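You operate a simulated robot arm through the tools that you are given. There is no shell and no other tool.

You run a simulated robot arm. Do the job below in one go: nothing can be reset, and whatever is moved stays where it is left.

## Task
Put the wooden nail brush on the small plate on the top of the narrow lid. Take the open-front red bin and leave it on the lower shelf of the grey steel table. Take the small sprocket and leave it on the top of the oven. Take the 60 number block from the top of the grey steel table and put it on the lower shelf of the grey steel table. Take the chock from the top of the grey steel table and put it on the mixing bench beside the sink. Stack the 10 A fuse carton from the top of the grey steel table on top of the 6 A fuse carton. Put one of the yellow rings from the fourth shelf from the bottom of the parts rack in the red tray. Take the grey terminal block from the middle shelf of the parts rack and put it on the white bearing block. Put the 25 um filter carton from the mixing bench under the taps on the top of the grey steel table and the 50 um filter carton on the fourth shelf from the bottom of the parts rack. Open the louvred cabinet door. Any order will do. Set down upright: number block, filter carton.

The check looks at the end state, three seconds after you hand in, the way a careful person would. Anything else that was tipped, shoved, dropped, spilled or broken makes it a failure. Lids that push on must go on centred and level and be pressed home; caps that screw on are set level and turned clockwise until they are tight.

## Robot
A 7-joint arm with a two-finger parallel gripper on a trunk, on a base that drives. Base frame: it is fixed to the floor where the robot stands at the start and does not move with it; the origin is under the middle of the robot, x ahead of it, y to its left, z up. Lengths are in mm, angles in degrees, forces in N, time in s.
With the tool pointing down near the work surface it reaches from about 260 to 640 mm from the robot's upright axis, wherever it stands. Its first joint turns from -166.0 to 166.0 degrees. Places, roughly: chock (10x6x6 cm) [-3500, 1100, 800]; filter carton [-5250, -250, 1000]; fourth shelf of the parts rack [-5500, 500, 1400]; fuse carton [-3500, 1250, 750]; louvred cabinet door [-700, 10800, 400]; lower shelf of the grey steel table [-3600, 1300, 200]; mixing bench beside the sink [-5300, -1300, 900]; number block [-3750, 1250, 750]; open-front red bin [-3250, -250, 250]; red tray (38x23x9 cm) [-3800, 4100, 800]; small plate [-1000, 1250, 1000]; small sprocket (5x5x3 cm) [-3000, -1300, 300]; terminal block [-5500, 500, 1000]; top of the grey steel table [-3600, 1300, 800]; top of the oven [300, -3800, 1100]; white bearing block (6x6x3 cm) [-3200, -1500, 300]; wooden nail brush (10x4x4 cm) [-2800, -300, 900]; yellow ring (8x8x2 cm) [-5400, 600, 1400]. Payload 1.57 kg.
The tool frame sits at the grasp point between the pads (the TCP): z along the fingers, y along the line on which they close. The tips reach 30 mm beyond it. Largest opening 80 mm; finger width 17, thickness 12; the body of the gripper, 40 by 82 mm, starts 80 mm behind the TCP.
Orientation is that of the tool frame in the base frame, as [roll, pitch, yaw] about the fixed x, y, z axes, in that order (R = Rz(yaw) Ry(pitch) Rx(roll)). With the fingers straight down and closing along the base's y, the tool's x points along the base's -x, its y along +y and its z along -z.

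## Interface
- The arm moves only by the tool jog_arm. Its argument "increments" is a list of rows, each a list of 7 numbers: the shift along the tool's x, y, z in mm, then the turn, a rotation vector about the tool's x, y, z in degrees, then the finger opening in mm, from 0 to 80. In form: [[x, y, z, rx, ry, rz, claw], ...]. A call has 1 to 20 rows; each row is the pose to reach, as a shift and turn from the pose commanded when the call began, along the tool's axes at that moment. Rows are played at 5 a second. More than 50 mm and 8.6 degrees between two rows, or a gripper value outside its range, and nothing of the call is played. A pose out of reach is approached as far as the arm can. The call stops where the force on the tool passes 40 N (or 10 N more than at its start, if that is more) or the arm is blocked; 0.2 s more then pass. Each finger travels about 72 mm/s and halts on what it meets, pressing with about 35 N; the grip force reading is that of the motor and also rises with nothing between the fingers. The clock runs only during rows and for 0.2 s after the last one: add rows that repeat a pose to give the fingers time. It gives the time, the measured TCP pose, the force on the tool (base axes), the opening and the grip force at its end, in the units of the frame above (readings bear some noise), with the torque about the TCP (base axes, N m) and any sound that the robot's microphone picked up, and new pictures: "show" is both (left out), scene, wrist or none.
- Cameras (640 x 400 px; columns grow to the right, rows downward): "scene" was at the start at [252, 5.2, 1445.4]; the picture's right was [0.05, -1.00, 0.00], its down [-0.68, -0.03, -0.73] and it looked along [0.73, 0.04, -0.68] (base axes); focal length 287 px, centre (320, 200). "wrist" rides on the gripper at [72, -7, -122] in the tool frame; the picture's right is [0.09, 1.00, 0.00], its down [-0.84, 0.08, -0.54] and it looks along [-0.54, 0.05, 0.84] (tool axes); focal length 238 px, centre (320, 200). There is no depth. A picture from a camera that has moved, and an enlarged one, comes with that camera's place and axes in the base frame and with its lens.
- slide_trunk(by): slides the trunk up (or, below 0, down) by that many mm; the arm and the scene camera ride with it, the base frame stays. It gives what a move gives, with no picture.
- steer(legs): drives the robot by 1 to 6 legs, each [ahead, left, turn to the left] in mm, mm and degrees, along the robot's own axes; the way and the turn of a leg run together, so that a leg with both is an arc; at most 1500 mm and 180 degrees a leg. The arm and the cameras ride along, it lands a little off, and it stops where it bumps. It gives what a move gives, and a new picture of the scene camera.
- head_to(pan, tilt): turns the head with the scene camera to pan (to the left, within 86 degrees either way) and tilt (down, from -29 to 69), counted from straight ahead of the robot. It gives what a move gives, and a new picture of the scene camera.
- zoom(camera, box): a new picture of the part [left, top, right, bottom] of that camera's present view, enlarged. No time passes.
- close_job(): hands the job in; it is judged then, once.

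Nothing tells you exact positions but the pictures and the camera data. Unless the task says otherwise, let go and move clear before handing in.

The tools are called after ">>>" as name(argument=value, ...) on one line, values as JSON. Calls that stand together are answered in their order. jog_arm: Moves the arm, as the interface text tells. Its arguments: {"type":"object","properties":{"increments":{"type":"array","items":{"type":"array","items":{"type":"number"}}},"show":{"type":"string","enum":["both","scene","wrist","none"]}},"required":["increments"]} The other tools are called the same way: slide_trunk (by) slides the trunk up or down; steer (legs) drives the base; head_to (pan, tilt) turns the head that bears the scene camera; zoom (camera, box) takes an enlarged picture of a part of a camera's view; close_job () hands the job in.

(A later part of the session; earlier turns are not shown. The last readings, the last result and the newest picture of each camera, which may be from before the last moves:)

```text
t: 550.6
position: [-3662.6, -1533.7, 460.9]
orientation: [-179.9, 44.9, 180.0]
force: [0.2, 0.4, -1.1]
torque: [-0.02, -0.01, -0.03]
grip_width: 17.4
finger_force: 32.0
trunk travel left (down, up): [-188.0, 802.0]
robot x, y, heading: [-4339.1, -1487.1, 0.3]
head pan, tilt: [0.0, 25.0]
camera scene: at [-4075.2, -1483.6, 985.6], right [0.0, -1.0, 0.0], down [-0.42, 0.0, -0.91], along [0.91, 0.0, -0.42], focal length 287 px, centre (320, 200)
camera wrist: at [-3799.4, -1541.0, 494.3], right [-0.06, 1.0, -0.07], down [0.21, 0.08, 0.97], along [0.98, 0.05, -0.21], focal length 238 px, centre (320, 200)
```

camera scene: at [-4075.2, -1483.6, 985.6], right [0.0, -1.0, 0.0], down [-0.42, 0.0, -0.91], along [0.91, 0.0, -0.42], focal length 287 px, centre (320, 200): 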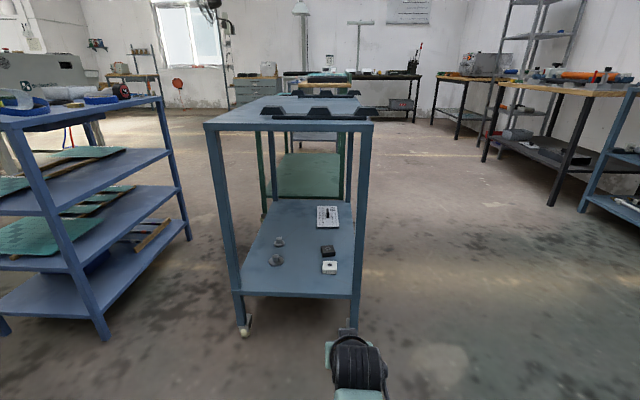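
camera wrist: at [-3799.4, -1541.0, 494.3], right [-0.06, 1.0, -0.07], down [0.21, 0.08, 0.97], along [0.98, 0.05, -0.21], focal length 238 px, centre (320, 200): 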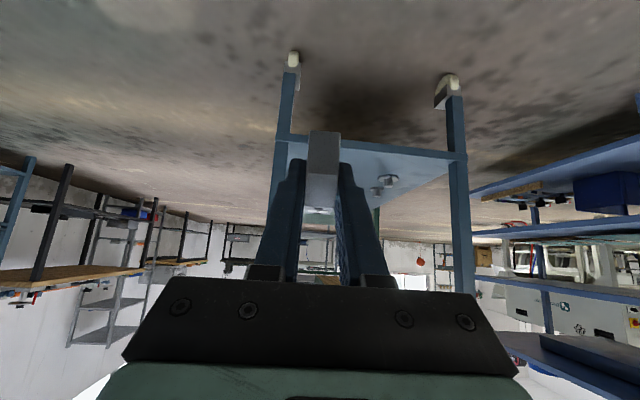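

>>> steer(legs=[[270, 0, 0]])

>>> head_to(pan=0, tilt=40)

>>> jog_arm(increments=[[0, 0, 0, 0, 0, 0, 8]], show="wrist")

```text
t: 552.5
position: [-3399.1, -1532.5, 460.1]
orientation: [-179.8, 45.1, 180.0]
force: [0.1, 0.5, -0.4]
torque: [-0.03, -0.02, -0.01]
grip_width: 16.9
finger_force: 32.1
trunk travel left (down, up): [-188.0, 802.0]
robot x, y, heading: [-4075.4, -1484.4, 0.3]
head pan, tilt: [0.0, 25.0]
camera scene: at [-3811.3, -1482.4, 985.6], right [0.0, -1.0, 0.0], down [-0.42, 0.0, -0.91], along [0.91, 0.0, -0.42], focal length 287 px, centre (320, 200)
```

scene: 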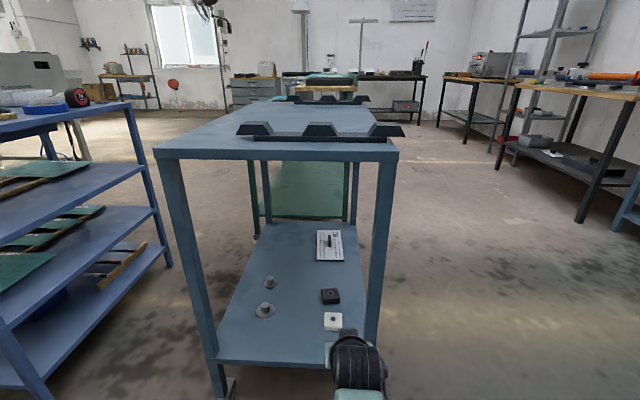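

```text
t: 553.3
position: [-3398.2, -1532.9, 460.4]
orientation: [-179.9, 45.0, -179.9]
force: [1.1, -0.6, -0.5]
torque: [-0.01, 0.02, 0.03]
grip_width: 17.2
finger_force: 31.6
trunk travel left (down, up): [-188.0, 802.0]
robot x, y, heading: [-4073.9, -1485.9, 0.2]
head pan, tilt: [0.0, 40.0]
camera scene: at [-3818.3, -1482.5, 962.4], right [0.0, -1.0, 0.0], down [-0.64, 0.0, -0.77], along [0.77, 0.0, -0.64], focal length 287 px, centre (320, 200)
```

scene: 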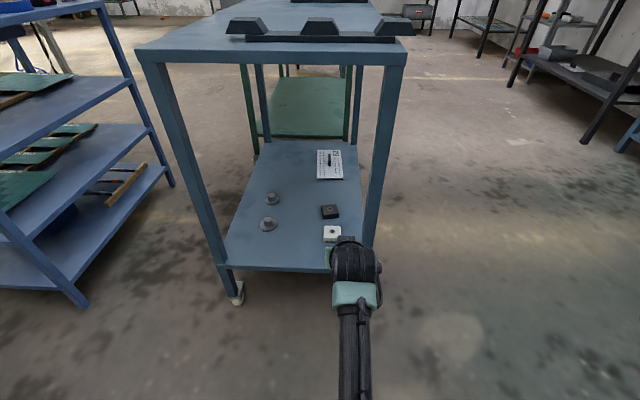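

```text
t: 553.7
position: [-3398.6, -1531.8, 459.8]
orientation: [-180.0, 45.0, -180.0]
force: [0.3, -1.3, -0.3]
torque: [-0.01, -0.02, 0.04]
grip_width: 17.0
finger_force: 32.2
trunk travel left (down, up): [-188.0, 802.0]
robot x, y, heading: [-4072.9, -1484.2, 0.2]
head pan, tilt: [0.0, 40.0]
camera wrist: at [-3535.3, -1539.4, 494.3], right [-0.06, 1.0, -0.07], down [0.21, 0.08, 0.97], along [0.98, 0.05, -0.21], focal length 238 px, centre (320, 200)
```

wrist: 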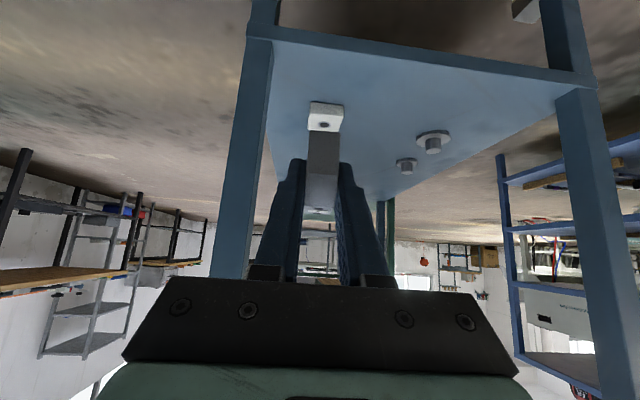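

>>> zoom(camera="wrist", box=[260, 60, 480, 200])

>>> zoom(camera="scene", box=[240, 170, 400, 290])

```text
2.86 times, centred on (370, 130) of wrist
camera zoom: at [-3535.3, -1539.4, 494.3], right [-0.06, 1.0, -0.07], down [0.21, 0.08, 0.97], along [0.98, 0.05, -0.21], focal length 681 px, centre (177, 400)
```

zoom: 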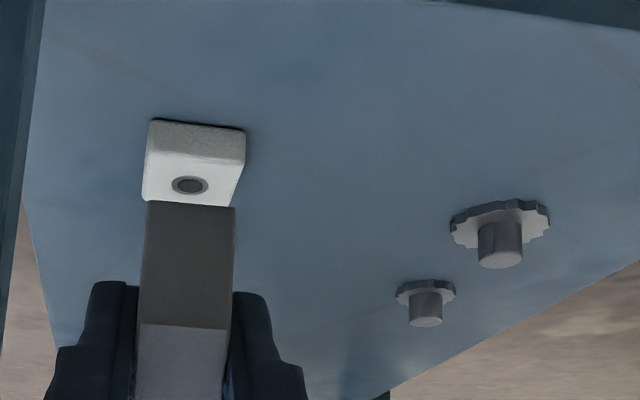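

```text
3.33 times, centred on (320, 230) of scene
camera zoom: at [-3818.4, -1482.5, 962.3], right [0.0, -1.0, 0.0], down [-0.64, 0.0, -0.77], along [0.77, 0.0, -0.64], focal length 957 px, centre (320, 100)
```

zoom: 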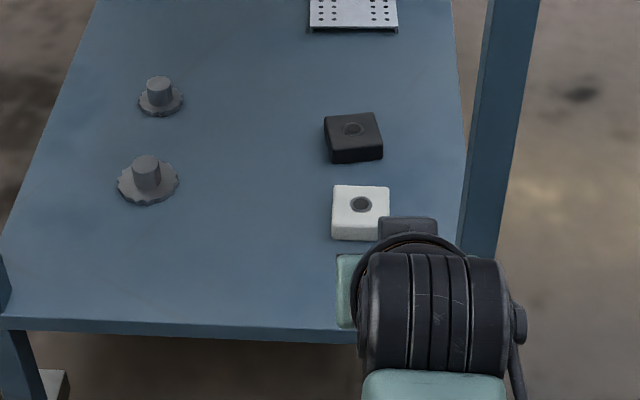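

Hole centre of the white bearing block: (-3159, -1521.5), top z≈281. I shift to y≈-1509, lower, and advance.

>>> jog_arm(increments=[[0, 12, 0, 0, 0, 0, 8], [0, 23, 0, 0, 0, 0, 8]], show="none")

>>> slide_trunk(by=-90)

>>> steer(legs=[[190, 0, 0]])

>>> jog_arm(increments=[[0, 0, 0, 0, 0, 0, 8]], show="both")

>>> zoom(camera="wrist", box=[220, 20, 440, 200])

```text
t: 554.3
position: [-3399.0, -1508.5, 460.9]
orientation: [-179.9, 45.0, -180.0]
force: [-0.2, -0.5, -0.2]
torque: [0.04, -0.01, 0.01]
grip_width: 17.5
finger_force: 32.0
trunk travel left (down, up): [-188.0, 802.0]
robot x, y, heading: [-4072.8, -1485.7, 0.4]
head pan, tilt: [0.0, 40.0]
```

```text
t: 555.6
position: [-3399.7, -1510.2, 370.4]
orientation: [180.0, 45.0, -179.9]
force: [0.4, 0.5, -0.6]
torque: [-0.02, -0.01, 0.01]
grip_width: 17.0
finger_force: 32.5
trunk travel left (down, up): [-98.0, 892.0]
robot x, y, heading: [-4072.2, -1481.2, 0.3]
head pan, tilt: [0.0, 40.0]
```

```text
t: 557.1
position: [-3206.9, -1510.5, 372.0]
orientation: [-179.9, 45.0, 179.9]
force: [0.2, 0.5, -0.2]
torque: [0.0, -0.03, -0.02]
grip_width: 16.8
finger_force: 32.3
trunk travel left (down, up): [-98.0, 892.0]
robot x, y, heading: [-3881.1, -1479.3, -0.0]
head pan, tilt: [0.0, 40.0]
camera scene: at [-3625.8, -1482.8, 872.3], right [0.0, -1.0, 0.0], down [-0.64, 0.0, -0.77], along [0.77, 0.0, -0.64], focal length 287 px, centre (320, 200)
```

scene: 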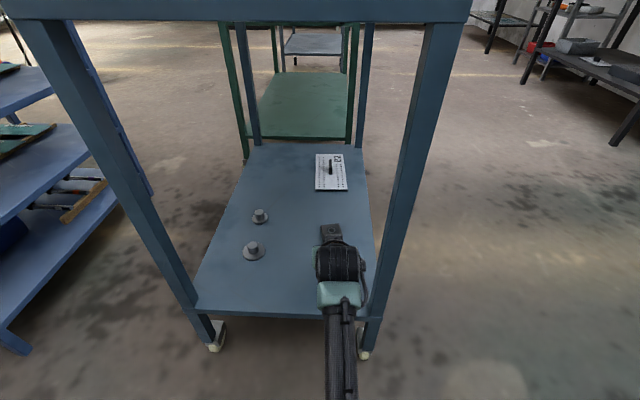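

```text
t: 557.5
position: [-3205.9, -1510.3, 370.4]
orientation: [-179.9, 45.1, 179.9]
force: [-0.1, 0.3, 0.4]
torque: [0.0, -0.01, 0.03]
grip_width: 17.1
finger_force: 31.2
trunk travel left (down, up): [-98.0, 892.0]
robot x, y, heading: [-3885.0, -1481.5, -0.0]
head pan, tilt: [0.0, 40.0]
camera scene: at [-3625.8, -1482.8, 872.3], right [0.0, -1.0, 0.0], down [-0.64, 0.0, -0.77], along [0.77, 0.0, -0.64], focal length 287 px, centre (320, 200)
camera wrist: at [-3343.0, -1517.2, 404.7], right [-0.06, 1.0, -0.07], down [0.21, 0.08, 0.97], along [0.98, 0.05, -0.21], focal length 238 px, centre (320, 200)
```

scene: 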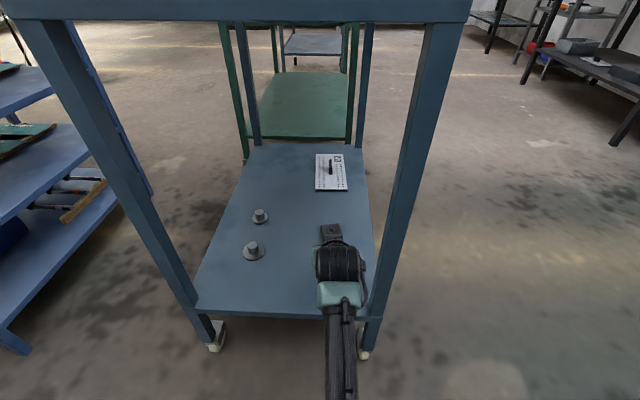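
wrist: 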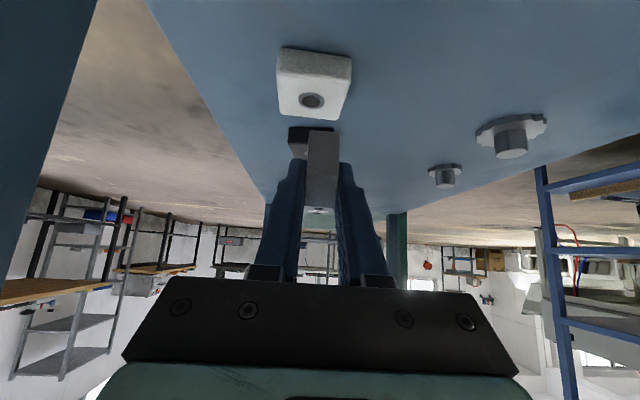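

```text
2.22 times, centred on (330, 110) of wrist
camera zoom: at [-3343.0, -1517.2, 404.7], right [-0.06, 1.0, -0.07], down [0.21, 0.08, 0.97], along [0.98, 0.05, -0.21], focal length 530 px, centre (298, 400)
```

zoom: 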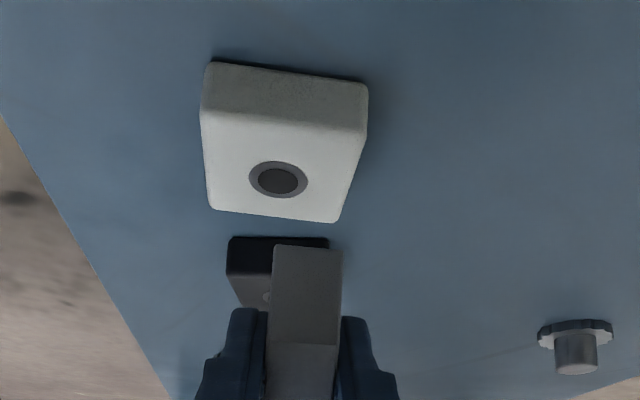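

>>> jog_arm(increments=[[-12, 0, 12, 0, 0, 0, 8], [-25, 0, 25, 0, 0, 0, 8], [-11, 0, 39, 0, 0, 0, 8], [2, 0, 52, 0, 0, 0, 8]], show="wrist")

>>> zoom(camera="wrist", box=[220, 20, 440, 200])

```text
t: 558.5
position: [-3171.7, -1511.0, 331.9]
orientation: [-179.9, 45.0, 179.9]
force: [0.2, -0.1, -1.2]
torque: [0.03, 0.0, -0.02]
grip_width: 16.9
finger_force: 32.4
trunk travel left (down, up): [-98.0, 892.0]
robot x, y, heading: [-3881.4, -1484.3, 0.1]
head pan, tilt: [0.0, 40.0]
camera wrist: at [-3308.0, -1517.7, 365.6], right [-0.06, 1.0, -0.07], down [0.21, 0.08, 0.97], along [0.98, 0.05, -0.21], focal length 238 px, centre (320, 200)
```

wrist: 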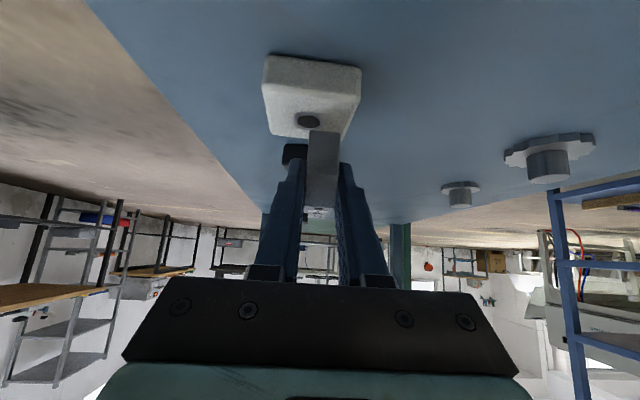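

```text
2.22 times, centred on (330, 110) of wrist
camera zoom: at [-3308.0, -1517.7, 365.6], right [-0.06, 1.0, -0.07], down [0.21, 0.08, 0.97], along [0.98, 0.05, -0.21], focal length 530 px, centre (298, 400)
```

zoom: 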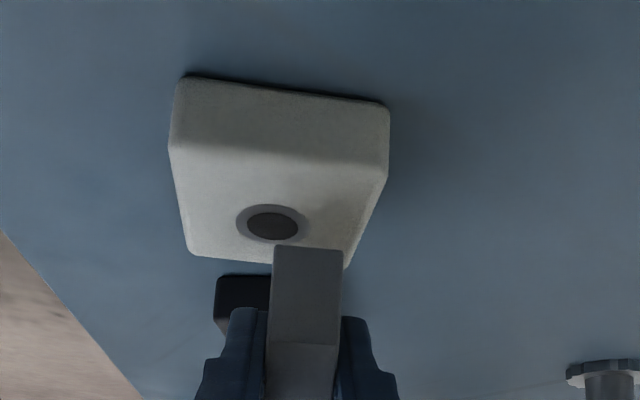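

>>> jog_arm(increments=[[3.5, 0, 3.5, 0, 0, 0, 8], [7, 0, 7, 0, 0, 0, 8], [9, 0, 9, 0, 0, 0, 8]], show="none")

>>> zoom(camera="wrist", box=[220, 20, 440, 200])

```text
t: 559.3
position: [-3171.1, -1511.4, 319.8]
orientation: [-179.9, 45.1, 179.9]
force: [-0.2, -0.5, 0.1]
torque: [0.02, 0.01, -0.04]
grip_width: 17.1
finger_force: 32.4
trunk travel left (down, up): [-98.0, 892.0]
robot x, y, heading: [-3879.5, -1485.1, -0.0]
head pan, tilt: [0.0, 40.0]
```

```text
2.22 times, centred on (330, 110) of wrist
camera zoom: at [-3308.0, -1518.2, 354.1], right [-0.06, 1.0, -0.07], down [0.21, 0.08, 0.97], along [0.98, 0.05, -0.21], focal length 530 px, centre (298, 400)
```

zoom: 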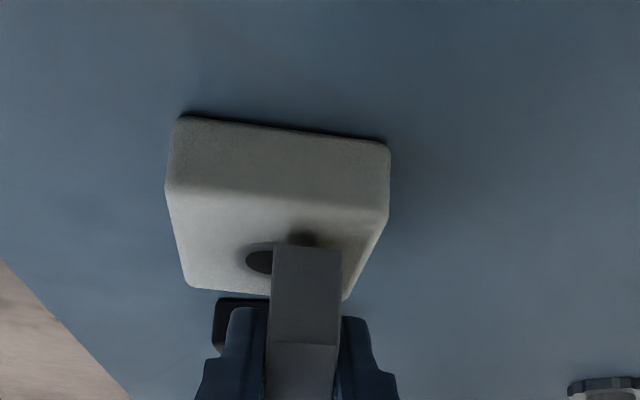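

>>> jog_arm(increments=[[1.4, 0, 1.4, 0, 0, 0, 8], [2.8, 0, 2.8, 0, 0, 0, 8]], show="none")

>>> jog_arm(increments=[[1.4, 0, 1.4, 0, 0, 0, 8]], show="none")

>>> jog_arm(increments=[[1, 0, 1, 0, 0, 0, 8]], show="none")

```text
t: 559.9
position: [-3170.2, -1509.8, 316.9]
orientation: [-179.8, 45.1, 180.0]
force: [-0.2, 0.0, -1.1]
torque: [0.0, -0.02, -0.01]
grip_width: 17.1
finger_force: 32.1
trunk travel left (down, up): [-98.0, 892.0]
robot x, y, heading: [-3881.1, -1482.1, 0.3]
head pan, tilt: [0.0, 40.0]
```

```text
t: 560.3
position: [-3170.2, -1511.4, 315.2]
orientation: [-179.9, 45.2, 179.9]
force: [-1.1, -0.3, 3.5]
torque: [-0.02, 0.05, 0.02]
grip_width: 17.0
finger_force: 32.2
trunk travel left (down, up): [-98.0, 892.0]
robot x, y, heading: [-3883.7, -1487.2, 0.1]
head pan, tilt: [0.0, 40.0]
```

```text
t: 560.7
position: [-3169.8, -1510.3, 314.9]
orientation: [-179.9, 45.2, 180.0]
force: [-1.5, -0.7, 8.5]
torque: [-0.01, 0.13, -0.02]
grip_width: 17.1
finger_force: 32.3
trunk travel left (down, up): [-98.0, 892.0]
robot x, y, heading: [-3883.5, -1484.4, 0.3]
head pan, tilt: [0.0, 40.0]
```

Contact on the bearing block. Release and retract along the tool axis.

>>> jog_arm(increments=[[-0.5, 0, -0.5, 0, 0, 0, 17], [-0.5, 0, -0.5, 0, 0, 0, 20], [-0.5, 0, -0.5, 0, 0, 0, 26], [-0.5, 0, -0.5, 0, 0, 0, 34], [-0.5, 0, -0.5, 0, 0, 0, 40], [-0.5, 0, -25, 0, 0, 0, 40], [-0.5, 0, -65, 0, 0, 0, 40], [-0.5, 0, -105, 0, 0, 0, 40]], show="both")

>>> zoom(camera="wrist", box=[220, 20, 440, 200])

```text
t: 562.5
position: [-3243.0, -1509.2, 385.8]
orientation: [-179.9, 45.0, 179.9]
force: [-0.9, 0.2, 0.3]
torque: [-0.01, -0.03, -0.01]
grip_width: 39.8
finger_force: 0.1
trunk travel left (down, up): [-98.0, 892.0]
robot x, y, heading: [-3880.1, -1486.4, 0.1]
head pan, tilt: [0.0, 40.0]
camera scene: at [-3625.8, -1482.8, 872.3], right [0.0, -1.0, 0.0], down [-0.64, 0.0, -0.77], along [0.77, 0.0, -0.64], focal length 287 px, centre (320, 200)
camera wrist: at [-3379.5, -1515.2, 419.9], right [-0.06, 1.0, -0.07], down [0.21, 0.08, 0.97], along [0.98, 0.05, -0.21], focal length 238 px, centre (320, 200)
```

scene: 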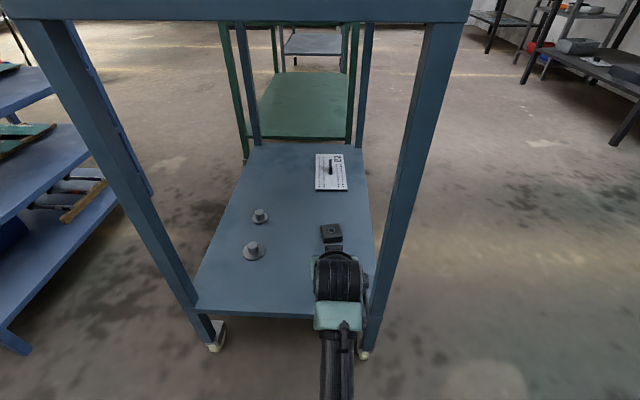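
wrist: 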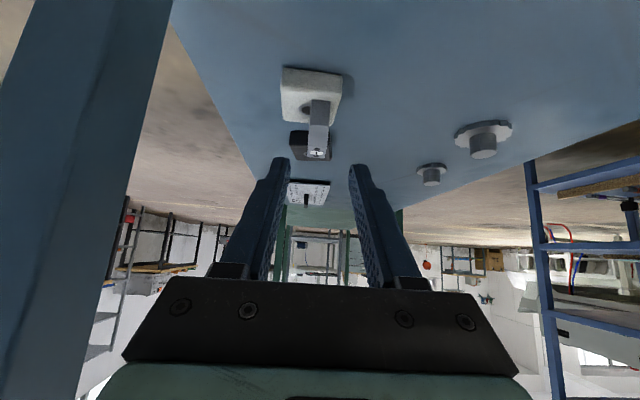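

```text
2.22 times, centred on (330, 110) of wrist
camera zoom: at [-3379.5, -1515.2, 419.9], right [-0.06, 1.0, -0.07], down [0.21, 0.08, 0.97], along [0.98, 0.05, -0.21], focal length 530 px, centre (298, 400)
```

zoom: 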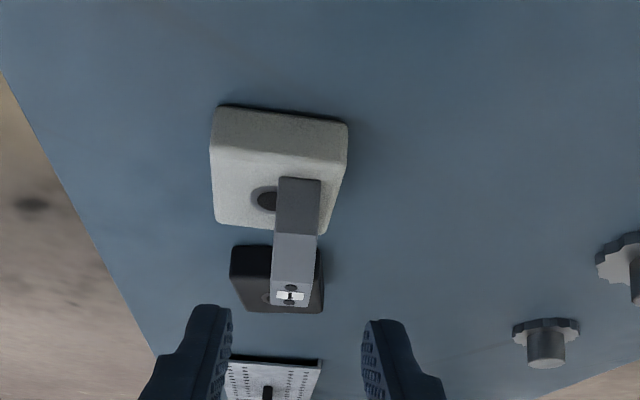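

Terminal is standing on the white bearing block. Next the small sprocket at about (-2981, -1298): I back off, strafe left, and steepen the tool to 60° to clear the large sprocket.

>>> steer(legs=[[-120, 0, 0], [0, 212, 0]])

>>> jog_arm(increments=[[-20, 0, -20, 0, 5, 0, 45], [-40, 0, -40, 0, 10, 0, 45], [-50, 0, -50, 0, 15, 0, 45]], show="both")

```text
t: 565.0
position: [-3362.7, -1294.3, 385.9]
orientation: [-179.9, 45.0, -179.9]
force: [-1.0, 0.3, 0.1]
torque: [0.03, -0.03, -0.02]
grip_width: 40.0
finger_force: 0.1
trunk travel left (down, up): [-98.0, 892.0]
robot x, y, heading: [-3999.8, -1273.8, 0.3]
head pan, tilt: [0.0, 40.0]
camera scene: at [-3746.4, -1269.4, 872.3], right [0.0, -1.0, 0.0], down [-0.64, 0.0, -0.77], along [0.77, 0.0, -0.64], focal length 287 px, centre (320, 200)
```

scene: 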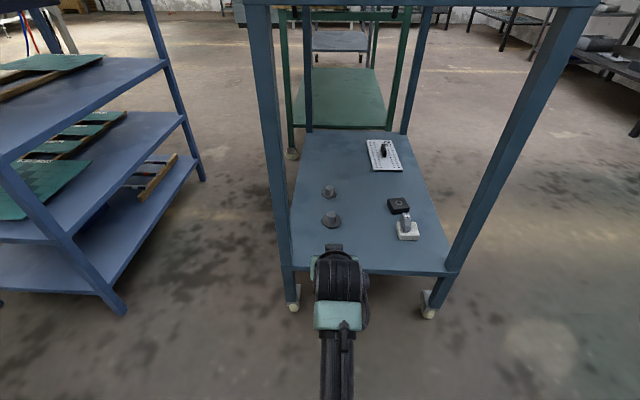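

```text
t: 565.8
position: [-3363.1, -1290.7, 457.9]
orientation: [-179.8, 29.9, 179.9]
force: [-0.3, 0.6, 0.9]
torque: [0.01, 0.03, 0.0]
grip_width: 45.0
finger_force: 0.0
trunk travel left (down, up): [-98.0, 892.0]
robot x, y, heading: [-4003.7, -1269.9, 0.2]
head pan, tilt: [0.0, 40.0]
camera scene: at [-3746.3, -1269.3, 872.3], right [0.0, -1.0, 0.0], down [-0.64, 0.0, -0.77], along [0.77, 0.0, -0.64], focal length 287 px, centre (320, 200)
camera wrist: at [-3485.0, -1298.9, 525.4], right [-0.08, 1.0, -0.05], down [0.46, 0.08, 0.89], along [0.89, 0.05, -0.46], focal length 238 px, centre (320, 200)
```

scene: 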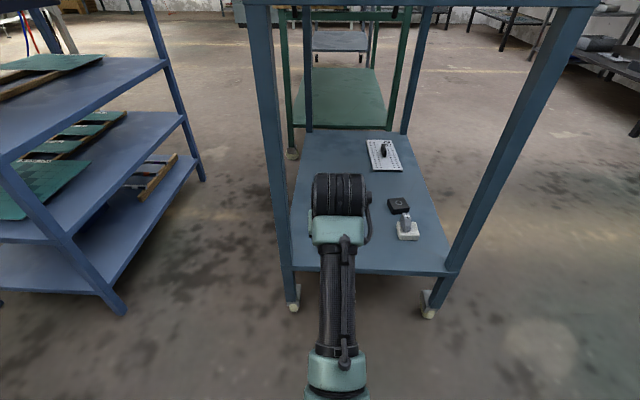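
wrist: 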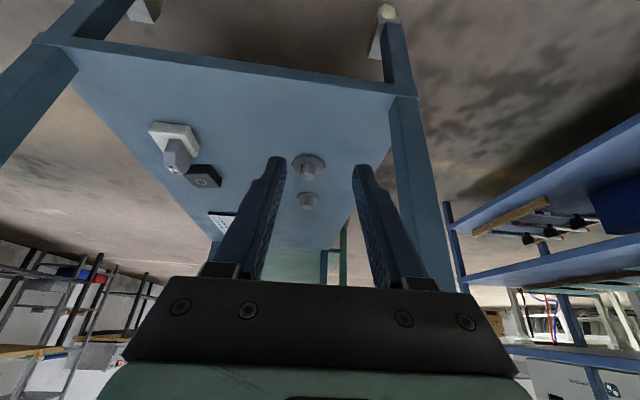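

>>> zoom(camera="wrist", box=[240, 130, 400, 230])

>>> zoom(camera="wrist", box=[120, 90, 260, 230])

```text
4.00 times, centred on (320, 180) of wrist
camera zoom: at [-3485.0, -1298.9, 525.4], right [-0.08, 1.0, -0.05], down [0.46, 0.08, 0.89], along [0.89, 0.05, -0.46], focal length 953 px, centre (320, 280)
```

zoom: 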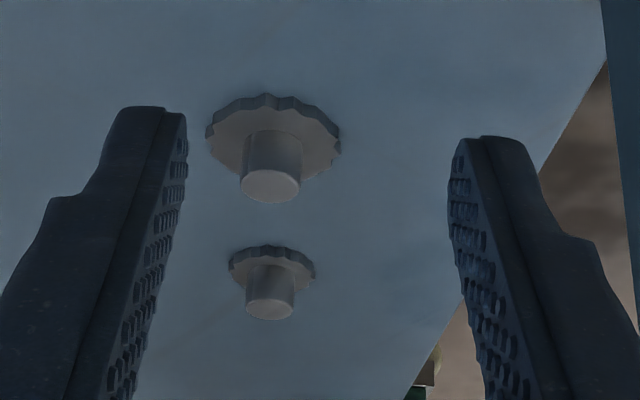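

```text
2.86 times, centred on (190, 160) of wrist
camera zoom: at [-3485.0, -1298.9, 525.4], right [-0.08, 1.0, -0.05], down [0.46, 0.08, 0.89], along [0.89, 0.05, -0.46], focal length 681 px, centre (691, 314)
```

zoom: 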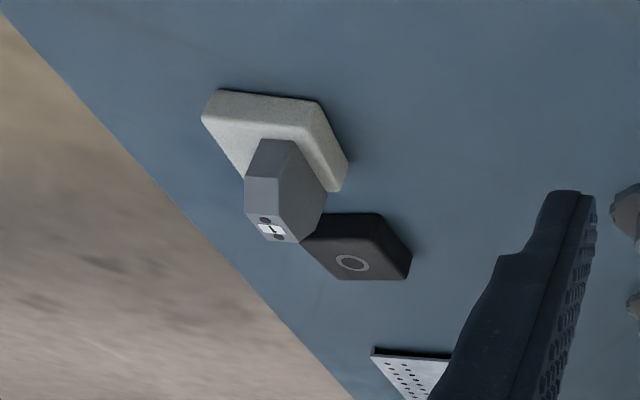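

The small sprocket: hub Ø≈30, top z≈286, centre (-2981, -1299). Drive in so the TCP is above it.

>>> jog_arm(increments=[[0, -8, 0, 0, 0, 0, 50]], show="none")

>>> steer(legs=[[355, 0, 0]])

>>> jog_arm(increments=[[0, 0, 0, 0, 0, 0, 50]], show="both")

>>> zoom(camera="wrist", box=[200, 40, 440, 190])

```text
t: 566.2
position: [-3361.0, -1300.1, 457.4]
orientation: [-179.9, 30.0, -179.9]
force: [-0.6, 0.2, 0.0]
torque: [0.01, 0.02, -0.01]
grip_width: 49.7
finger_force: 0.0
trunk travel left (down, up): [-98.0, 892.0]
robot x, y, heading: [-3998.3, -1273.0, -0.0]
head pan, tilt: [0.0, 40.0]
```

```text
t: 568.5
position: [-3007.3, -1300.7, 457.5]
orientation: [-179.9, 30.1, 179.7]
force: [0.4, 0.2, 0.2]
torque: [0.0, 0.0, 0.01]
grip_width: 50.0
finger_force: 0.1
trunk travel left (down, up): [-98.0, 892.0]
robot x, y, heading: [-3649.8, -1273.0, 0.1]
head pan, tilt: [0.0, 40.0]
camera scene: at [-3393.0, -1269.8, 872.3], right [0.0, -1.0, 0.0], down [-0.64, 0.0, -0.77], along [0.77, 0.0, -0.64], focal length 287 px, centre (320, 200)
```

scene: 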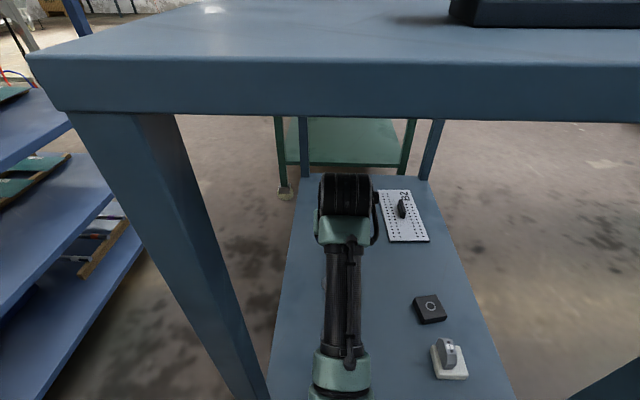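

```text
t: 568.9
position: [-3008.9, -1302.3, 456.6]
orientation: [-180.0, 30.0, 179.8]
force: [0.4, 0.2, -0.1]
torque: [-0.02, 0.0, -0.02]
grip_width: 49.8
finger_force: 0.1
trunk travel left (down, up): [-98.0, 892.0]
robot x, y, heading: [-3644.9, -1271.9, 0.1]
head pan, tilt: [0.0, 40.0]
camera scene: at [-3393.0, -1269.8, 872.3], right [0.0, -1.0, 0.0], down [-0.64, 0.0, -0.77], along [0.77, 0.0, -0.64], focal length 287 px, centre (320, 200)
camera wrist: at [-3131.5, -1308.7, 525.5], right [-0.08, 1.0, -0.05], down [0.45, 0.08, 0.89], along [0.89, 0.05, -0.46], focal length 238 px, centre (320, 200)
```

scene: 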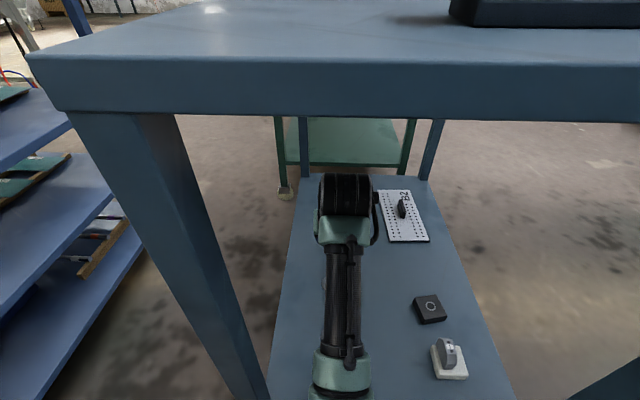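
wrist: 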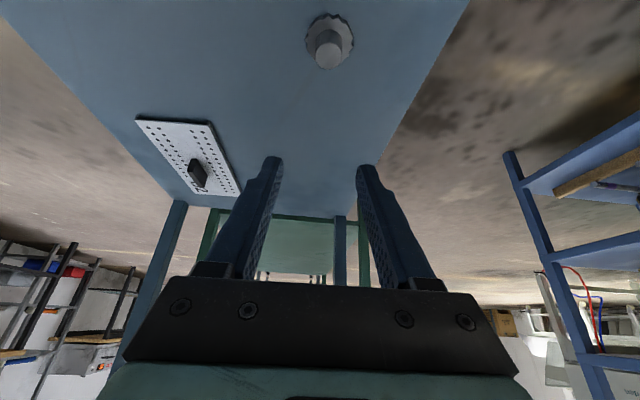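

```text
2.67 times, centred on (320, 115) of wrist
camera zoom: at [-3131.5, -1308.7, 525.5], right [-0.08, 1.0, -0.05], down [0.45, 0.08, 0.89], along [0.89, 0.05, -0.46], focal length 636 px, centre (320, 427)
```

zoom: 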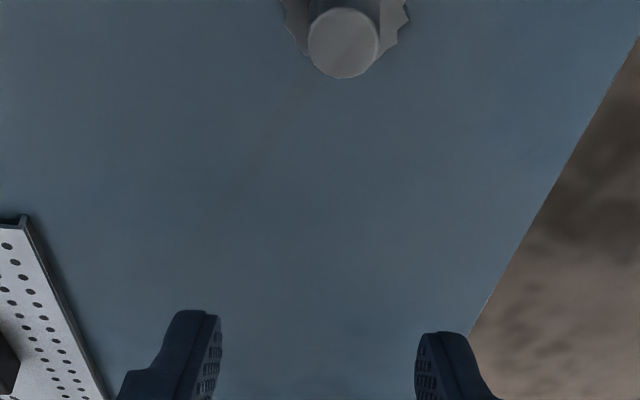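

>>> jog_arm(increments=[[12, 1, 30, 0, 0, 0, 50], [25, 2, 60, 0, 0, 0, 50], [38, 3, 90, 0, 0, 0, 50]], show="wrist")

>>> zoom(camera="wrist", box=[200, 40, 440, 190])

```text
t: 569.7
position: [-2999.8, -1297.9, 357.7]
orientation: [-179.9, 30.0, 179.8]
force: [0.5, -1.4, 0.7]
torque: [-0.03, 0.0, 0.02]
grip_width: 49.9
finger_force: 0.1
trunk travel left (down, up): [-98.0, 892.0]
robot x, y, heading: [-3647.6, -1273.2, 0.1]
head pan, tilt: [0.0, 40.0]
camera wrist: at [-3121.8, -1303.5, 426.1], right [-0.08, 1.0, -0.05], down [0.45, 0.08, 0.89], along [0.89, 0.04, -0.46], focal length 238 px, centre (320, 200)
```

wrist: 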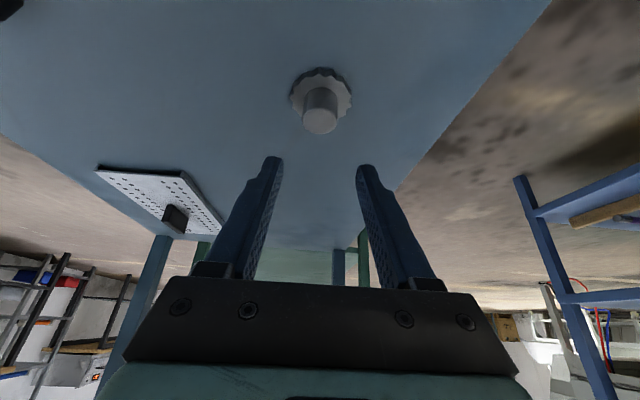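

```text
2.67 times, centred on (320, 115) of wrist
camera zoom: at [-3121.8, -1303.5, 426.1], right [-0.08, 1.0, -0.05], down [0.45, 0.08, 0.89], along [0.89, 0.04, -0.46], focal length 636 px, centre (320, 427)
```

zoom: 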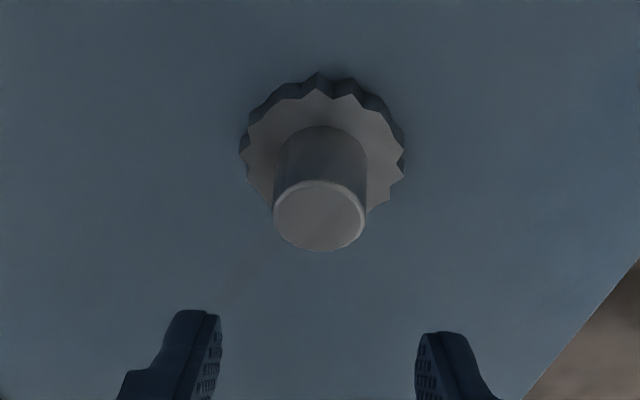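

>>> jog_arm(increments=[[9, -1, 19, 0, 0, 0, 50], [19, -2, 38, 0, 0, 0, 50], [25, -3, 51, 0, 0, 0, 50]], show="wrist")

>>> zoom(camera="wrist", box=[200, 60, 440, 210])

```text
t: 570.5
position: [-2993.7, -1301.8, 301.5]
orientation: [-179.9, 30.0, 179.6]
force: [-0.2, -0.5, 0.1]
torque: [-0.01, 0.02, 0.02]
grip_width: 49.7
finger_force: 0.1
trunk travel left (down, up): [-98.0, 892.0]
robot x, y, heading: [-3647.9, -1271.9, 0.3]
head pan, tilt: [0.0, 40.0]
camera wrist: at [-3116.5, -1308.2, 369.8], right [-0.07, 1.0, -0.05], down [0.45, 0.08, 0.89], along [0.89, 0.04, -0.46], focal length 238 px, centre (320, 200)
```

wrist: 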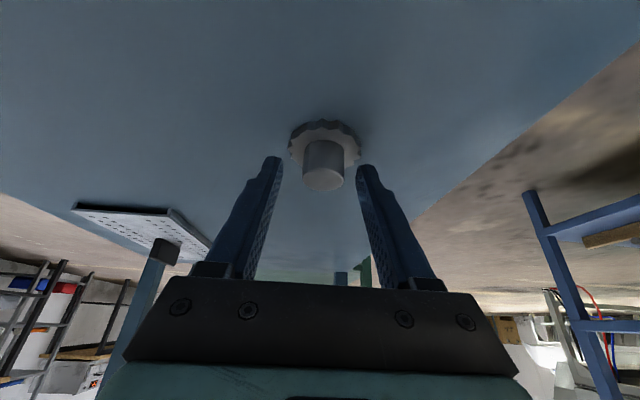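

```text
2.67 times, centred on (320, 135) of wrist
camera zoom: at [-3116.5, -1308.2, 369.8], right [-0.07, 1.0, -0.05], down [0.45, 0.08, 0.89], along [0.89, 0.04, -0.46], focal length 636 px, centre (320, 373)
```

zoom: 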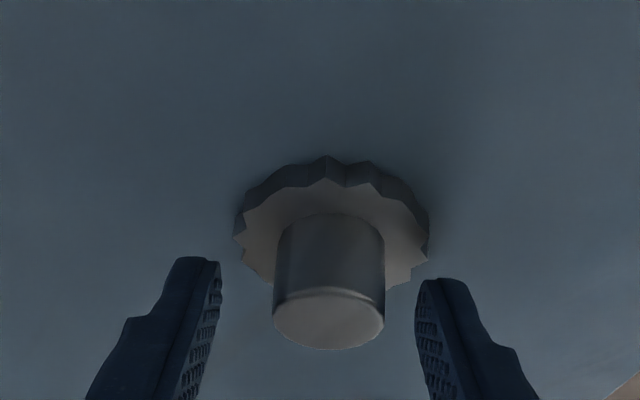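

>>> jog_arm(increments=[[3.5, 0, 6, 0, 0, 0, 50], [3.5, 0.5, 6, 0, 0, 0, 40], [3.5, 0.5, 6, 0, 0, 0, 30], [3.5, 0.5, 6, 0, 0, 0, 22], [3.5, 0.5, 6, 0, 0, 0, 18], [3.5, 0.5, 6, 0, 0, 0, 18]], show="none")

>>> zoom(camera="wrist", box=[200, 60, 440, 210])

```text
t: 571.9
position: [-2991.3, -1301.1, 296.5]
orientation: [-179.8, 30.2, 180.0]
force: [1.9, 7.6, 7.3]
torque: [0.1, -0.12, 0.11]
grip_width: 25.9
finger_force: 35.0
trunk travel left (down, up): [-98.0, 892.0]
robot x, y, heading: [-3649.9, -1270.9, -0.2]
head pan, tilt: [0.0, 40.0]
```

```text
2.67 times, centred on (320, 135) of wrist
camera zoom: at [-3114.9, -1307.7, 365.1], right [-0.08, 1.0, -0.05], down [0.45, 0.08, 0.89], along [0.89, 0.05, -0.45], focal length 636 px, centre (320, 373)
```

zoom: 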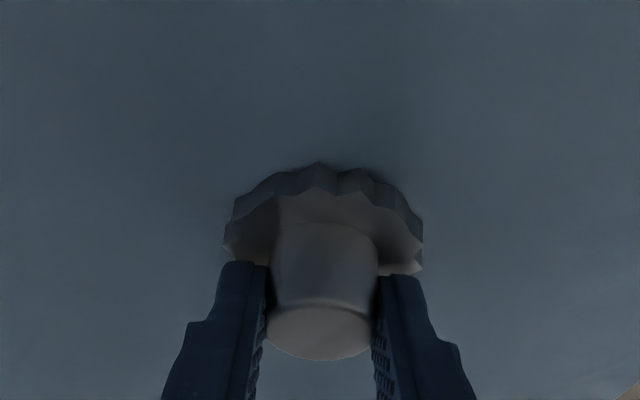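

>>> jog_arm(increments=[[-7, 0, -12, 0, 0, 0, 18], [-14, 0, -24, 0, 0, 0, 18], [-25, 0, -43, 0, 0, 0, 18], [-40, 0, -70, 0, 0, 0, 18]], show="wrist")

```text
t: 572.9
position: [-2993.0, -1304.3, 374.5]
orientation: [-179.8, 30.0, 179.7]
force: [0.8, 0.6, -0.8]
torque: [-0.03, 0.02, 0.0]
grip_width: 25.8
finger_force: 35.0
trunk travel left (down, up): [-98.0, 892.0]
robot x, y, heading: [-3647.5, -1272.7, 0.1]
head pan, tilt: [0.0, 40.0]
camera wrist: at [-3115.5, -1310.8, 443.0], right [-0.07, 1.0, -0.05], down [0.45, 0.08, 0.89], along [0.89, 0.04, -0.46], focal length 238 px, centre (320, 200)
```

wrist: 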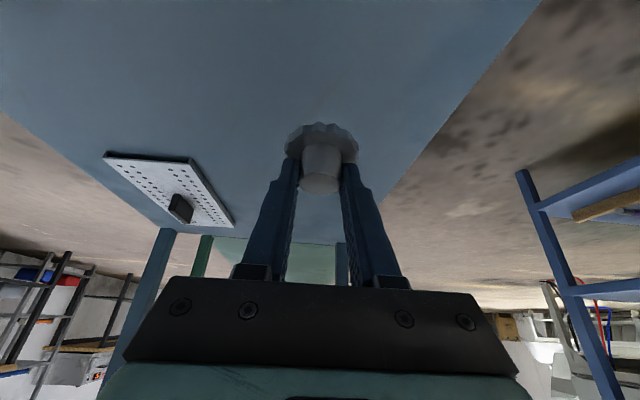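

Sprocket held. Back out, raise the trunk, and drive along the south aisle to the oven.

>>> steer(legs=[[-450, 0, 0], [0, -1030, 0]])

>>> slide_trunk(by=400)

>>> slide_trunk(by=400)

>>> head_to(pan=-15, tilt=25)

```text
t: 580.7
position: [-3443.3, -2362.0, 375.0]
orientation: [-179.9, 29.9, -180.0]
force: [0.2, -0.5, -1.4]
torque: [0.02, 0.01, -0.01]
grip_width: 26.0
finger_force: 35.2
trunk travel left (down, up): [-98.0, 892.0]
robot x, y, heading: [-4095.7, -2332.0, 0.3]
head pan, tilt: [0.0, 40.0]
camera scene: at [-3843.7, -2329.4, 872.3], right [0.0, -1.0, 0.0], down [-0.64, 0.0, -0.77], along [0.77, 0.0, -0.64], focal length 287 px, centre (320, 200)
```

scene: 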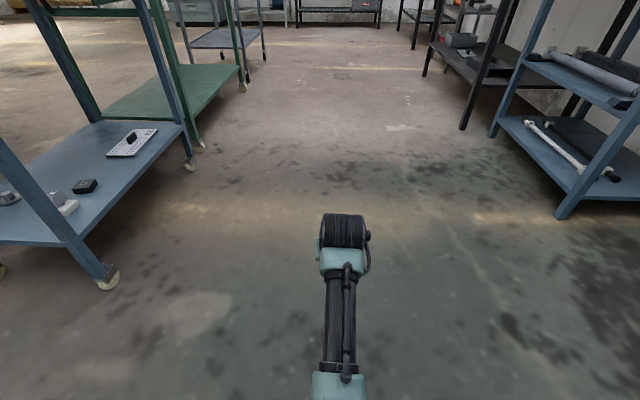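

```text
t: 584.5
position: [-3444.1, -2360.9, 773.9]
orientation: [-179.9, 30.0, 180.0]
force: [0.1, 0.4, -1.4]
torque: [0.05, 0.03, -0.03]
grip_width: 25.9
finger_force: 34.6
trunk travel left (down, up): [-498.0, 492.0]
robot x, y, heading: [-4097.4, -2331.8, -0.2]
head pan, tilt: [0.0, 40.0]
```

```text
t: 588.4
position: [-3442.7, -2361.6, 1173.8]
orientation: [-179.9, 30.0, -180.0]
force: [0.1, 0.6, -1.6]
torque: [-0.01, 0.0, 0.02]
grip_width: 26.0
finger_force: 35.0
trunk travel left (down, up): [-898.0, 92.0]
robot x, y, heading: [-4100.1, -2335.1, 0.2]
head pan, tilt: [0.0, 40.0]
```

```text
t: 589.1
position: [-3442.1, -2361.8, 1174.4]
orientation: [-179.9, 30.0, 180.0]
force: [-0.6, -0.2, -0.9]
torque: [-0.02, 0.05, -0.02]
grip_width: 25.7
finger_force: 34.9
trunk travel left (down, up): [-898.0, 92.0]
robot x, y, heading: [-4096.9, -2328.7, 0.4]
head pan, tilt: [-15.0, 25.0]
camera scene: at [-3839.5, -2353.1, 1695.5], right [-0.25, -0.97, 0.0], down [-0.41, 0.11, -0.91], along [0.88, -0.23, -0.42], focal length 287 px, centre (320, 200)
```

scene: 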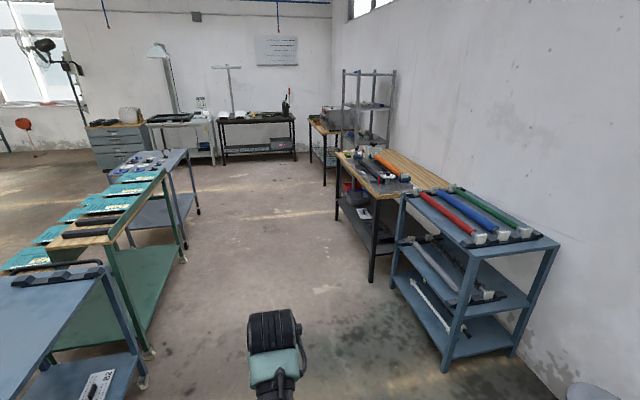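

The aisle at y≈-2335 is clear. Drive east to x≈350, then turn to face -y toward the oven.

>>> steer(legs=[[1500, 0, 0], [1500, 0, 0], [1420, 0, 0], [0, 0, -90]])

>>> head_to(pan=0, tilt=30)

```text
t: 614.0
position: [257.2, -3021.5, 1174.5]
orientation: [-179.9, 30.0, 88.3]
force: [-0.7, 0.0, -1.4]
torque: [-0.01, -0.01, -0.02]
grip_width: 25.7
finger_force: 34.5
trunk travel left (down, up): [-898.0, 92.0]
robot x, y, heading: [309.1, -2369.1, -91.6]
head pan, tilt: [-15.0, 25.0]
camera scene: at [276.1, -2625.4, 1695.6], right [-0.96, 0.28, 0.0], down [0.12, 0.41, -0.91], along [-0.26, -0.87, -0.42], focal length 287 px, centre (320, 200)
```

scene: 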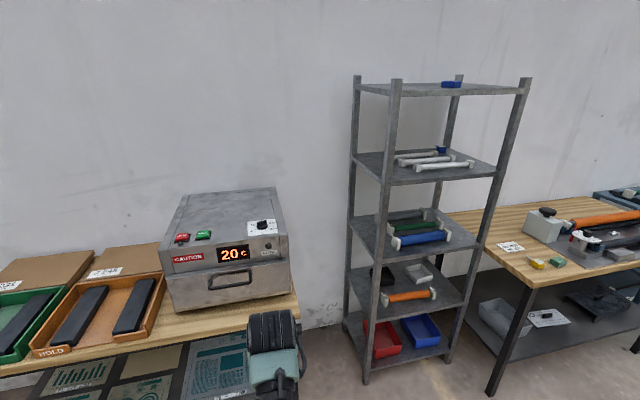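

```text
t: 614.8
position: [257.4, -3021.4, 1175.5]
orientation: [-179.8, 30.1, 88.3]
force: [0.2, 0.0, -0.6]
torque: [0.04, -0.02, -0.02]
grip_width: 25.9
finger_force: 34.9
trunk travel left (down, up): [-898.0, 92.0]
robot x, y, heading: [302.7, -2369.1, -91.6]
head pan, tilt: [0.0, 30.0]
camera scene: at [299.7, -2627.5, 1687.7], right [-1.0, 0.03, 0.0], down [0.01, 0.5, -0.87], along [-0.02, -0.87, -0.5], focal length 287 px, centre (320, 200)
```

scene: 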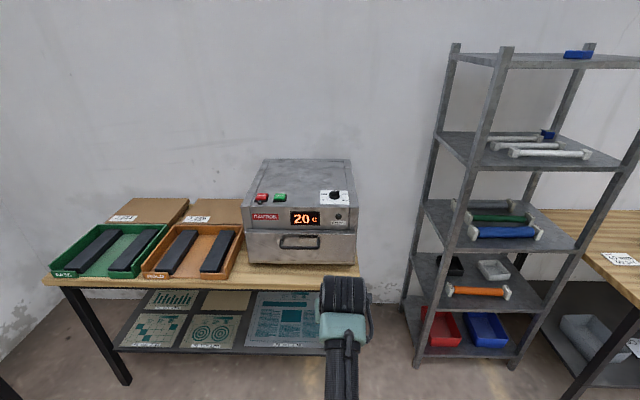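

>>> zoom(camera="scene", box=[220, 140, 380, 280])

```text
2.86 times, centred on (300, 210) of scene
camera zoom: at [299.7, -2627.5, 1687.7], right [-1.0, 0.03, 0.0], down [0.01, 0.5, -0.87], along [-0.02, -0.87, -0.5], focal length 820 px, centre (377, 171)
```

zoom: 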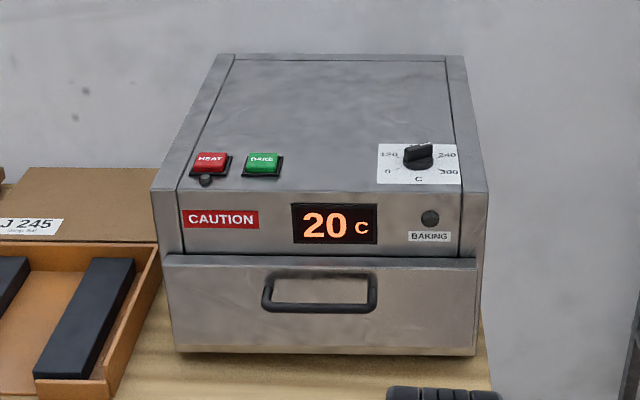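

The oven top is flat at z≈1100 (x 124..587, y -3600..-4085), with buttons near its front. I raise, align and advance over the middle of the top.

>>> slide_trunk(by=85)

>>> steer(legs=[[0, 85, 1.6], [500, 0, 0]])

>>> jog_arm(increments=[[0, 0, 0, 0, 0, 0, 18]], show="both")

```text
t: 616.0
position: [258.0, -3021.2, 1259.8]
orientation: [-179.8, 30.0, 88.2]
force: [0.1, 0.2, -1.6]
torque: [-0.01, 0.01, -0.03]
grip_width: 25.7
finger_force: 35.4
trunk travel left (down, up): [-983.0, 7.0]
robot x, y, heading: [305.3, -2365.2, -91.8]
head pan, tilt: [0.0, 30.0]
```

```text
t: 619.7
position: [381.7, -3539.4, 1260.4]
orientation: [180.0, 30.1, 91.2]
force: [0.0, -0.2, -1.6]
torque: [0.02, 0.0, -0.03]
grip_width: 25.5
finger_force: 34.9
trunk travel left (down, up): [-983.0, 7.0]
robot x, y, heading: [404.2, -2884.9, -88.5]
head pan, tilt: [0.0, 30.0]
camera scene: at [405.0, -3142.9, 1772.8], right [-1.0, -0.02, 0.0], down [-0.01, 0.5, -0.87], along [0.02, -0.87, -0.5], focal length 287 px, centre (320, 200)
```

scene: 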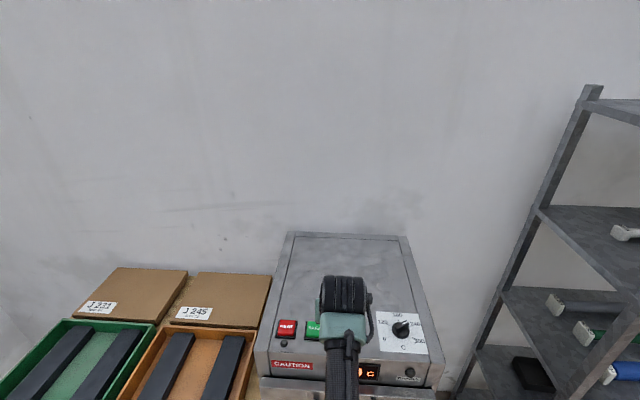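

```text
t: 620.1
position: [381.8, -3539.7, 1259.9]
orientation: [-179.9, 30.1, 91.3]
force: [0.7, 0.1, -0.6]
torque: [0.0, -0.01, 0.01]
grip_width: 26.1
finger_force: 35.2
trunk travel left (down, up): [-983.0, 7.0]
robot x, y, heading: [398.9, -2883.7, -88.7]
head pan, tilt: [0.0, 30.0]
camera scene: at [405.1, -3142.9, 1772.8], right [-1.0, -0.02, 0.0], down [-0.01, 0.5, -0.87], along [0.02, -0.87, -0.5], focal length 287 px, centre (320, 200)
camera wrist: at [373.5, -3416.4, 1327.9], right [0.99, 0.1, -0.05], down [0.09, -0.45, 0.89], along [0.07, -0.89, -0.46], focal length 238 px, centre (320, 200)
```

scene: 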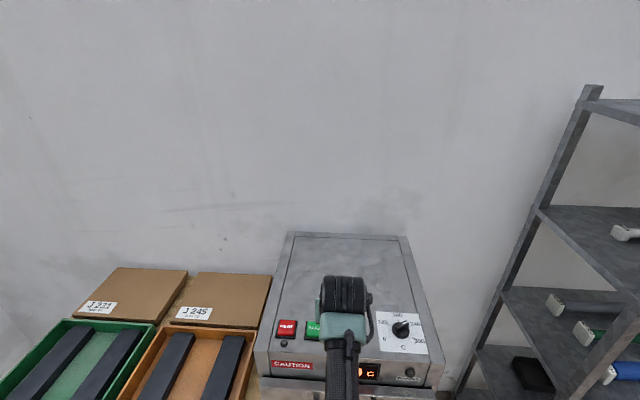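
wrist: 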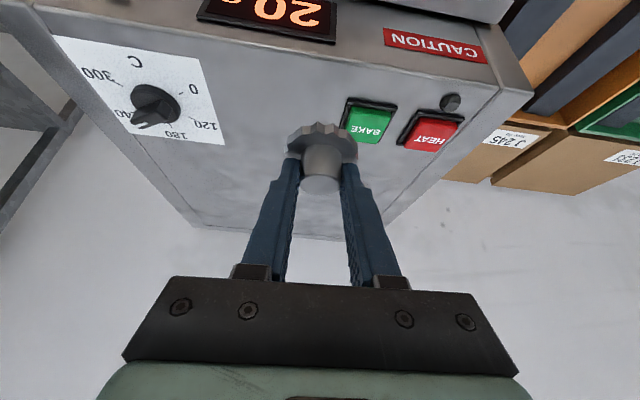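

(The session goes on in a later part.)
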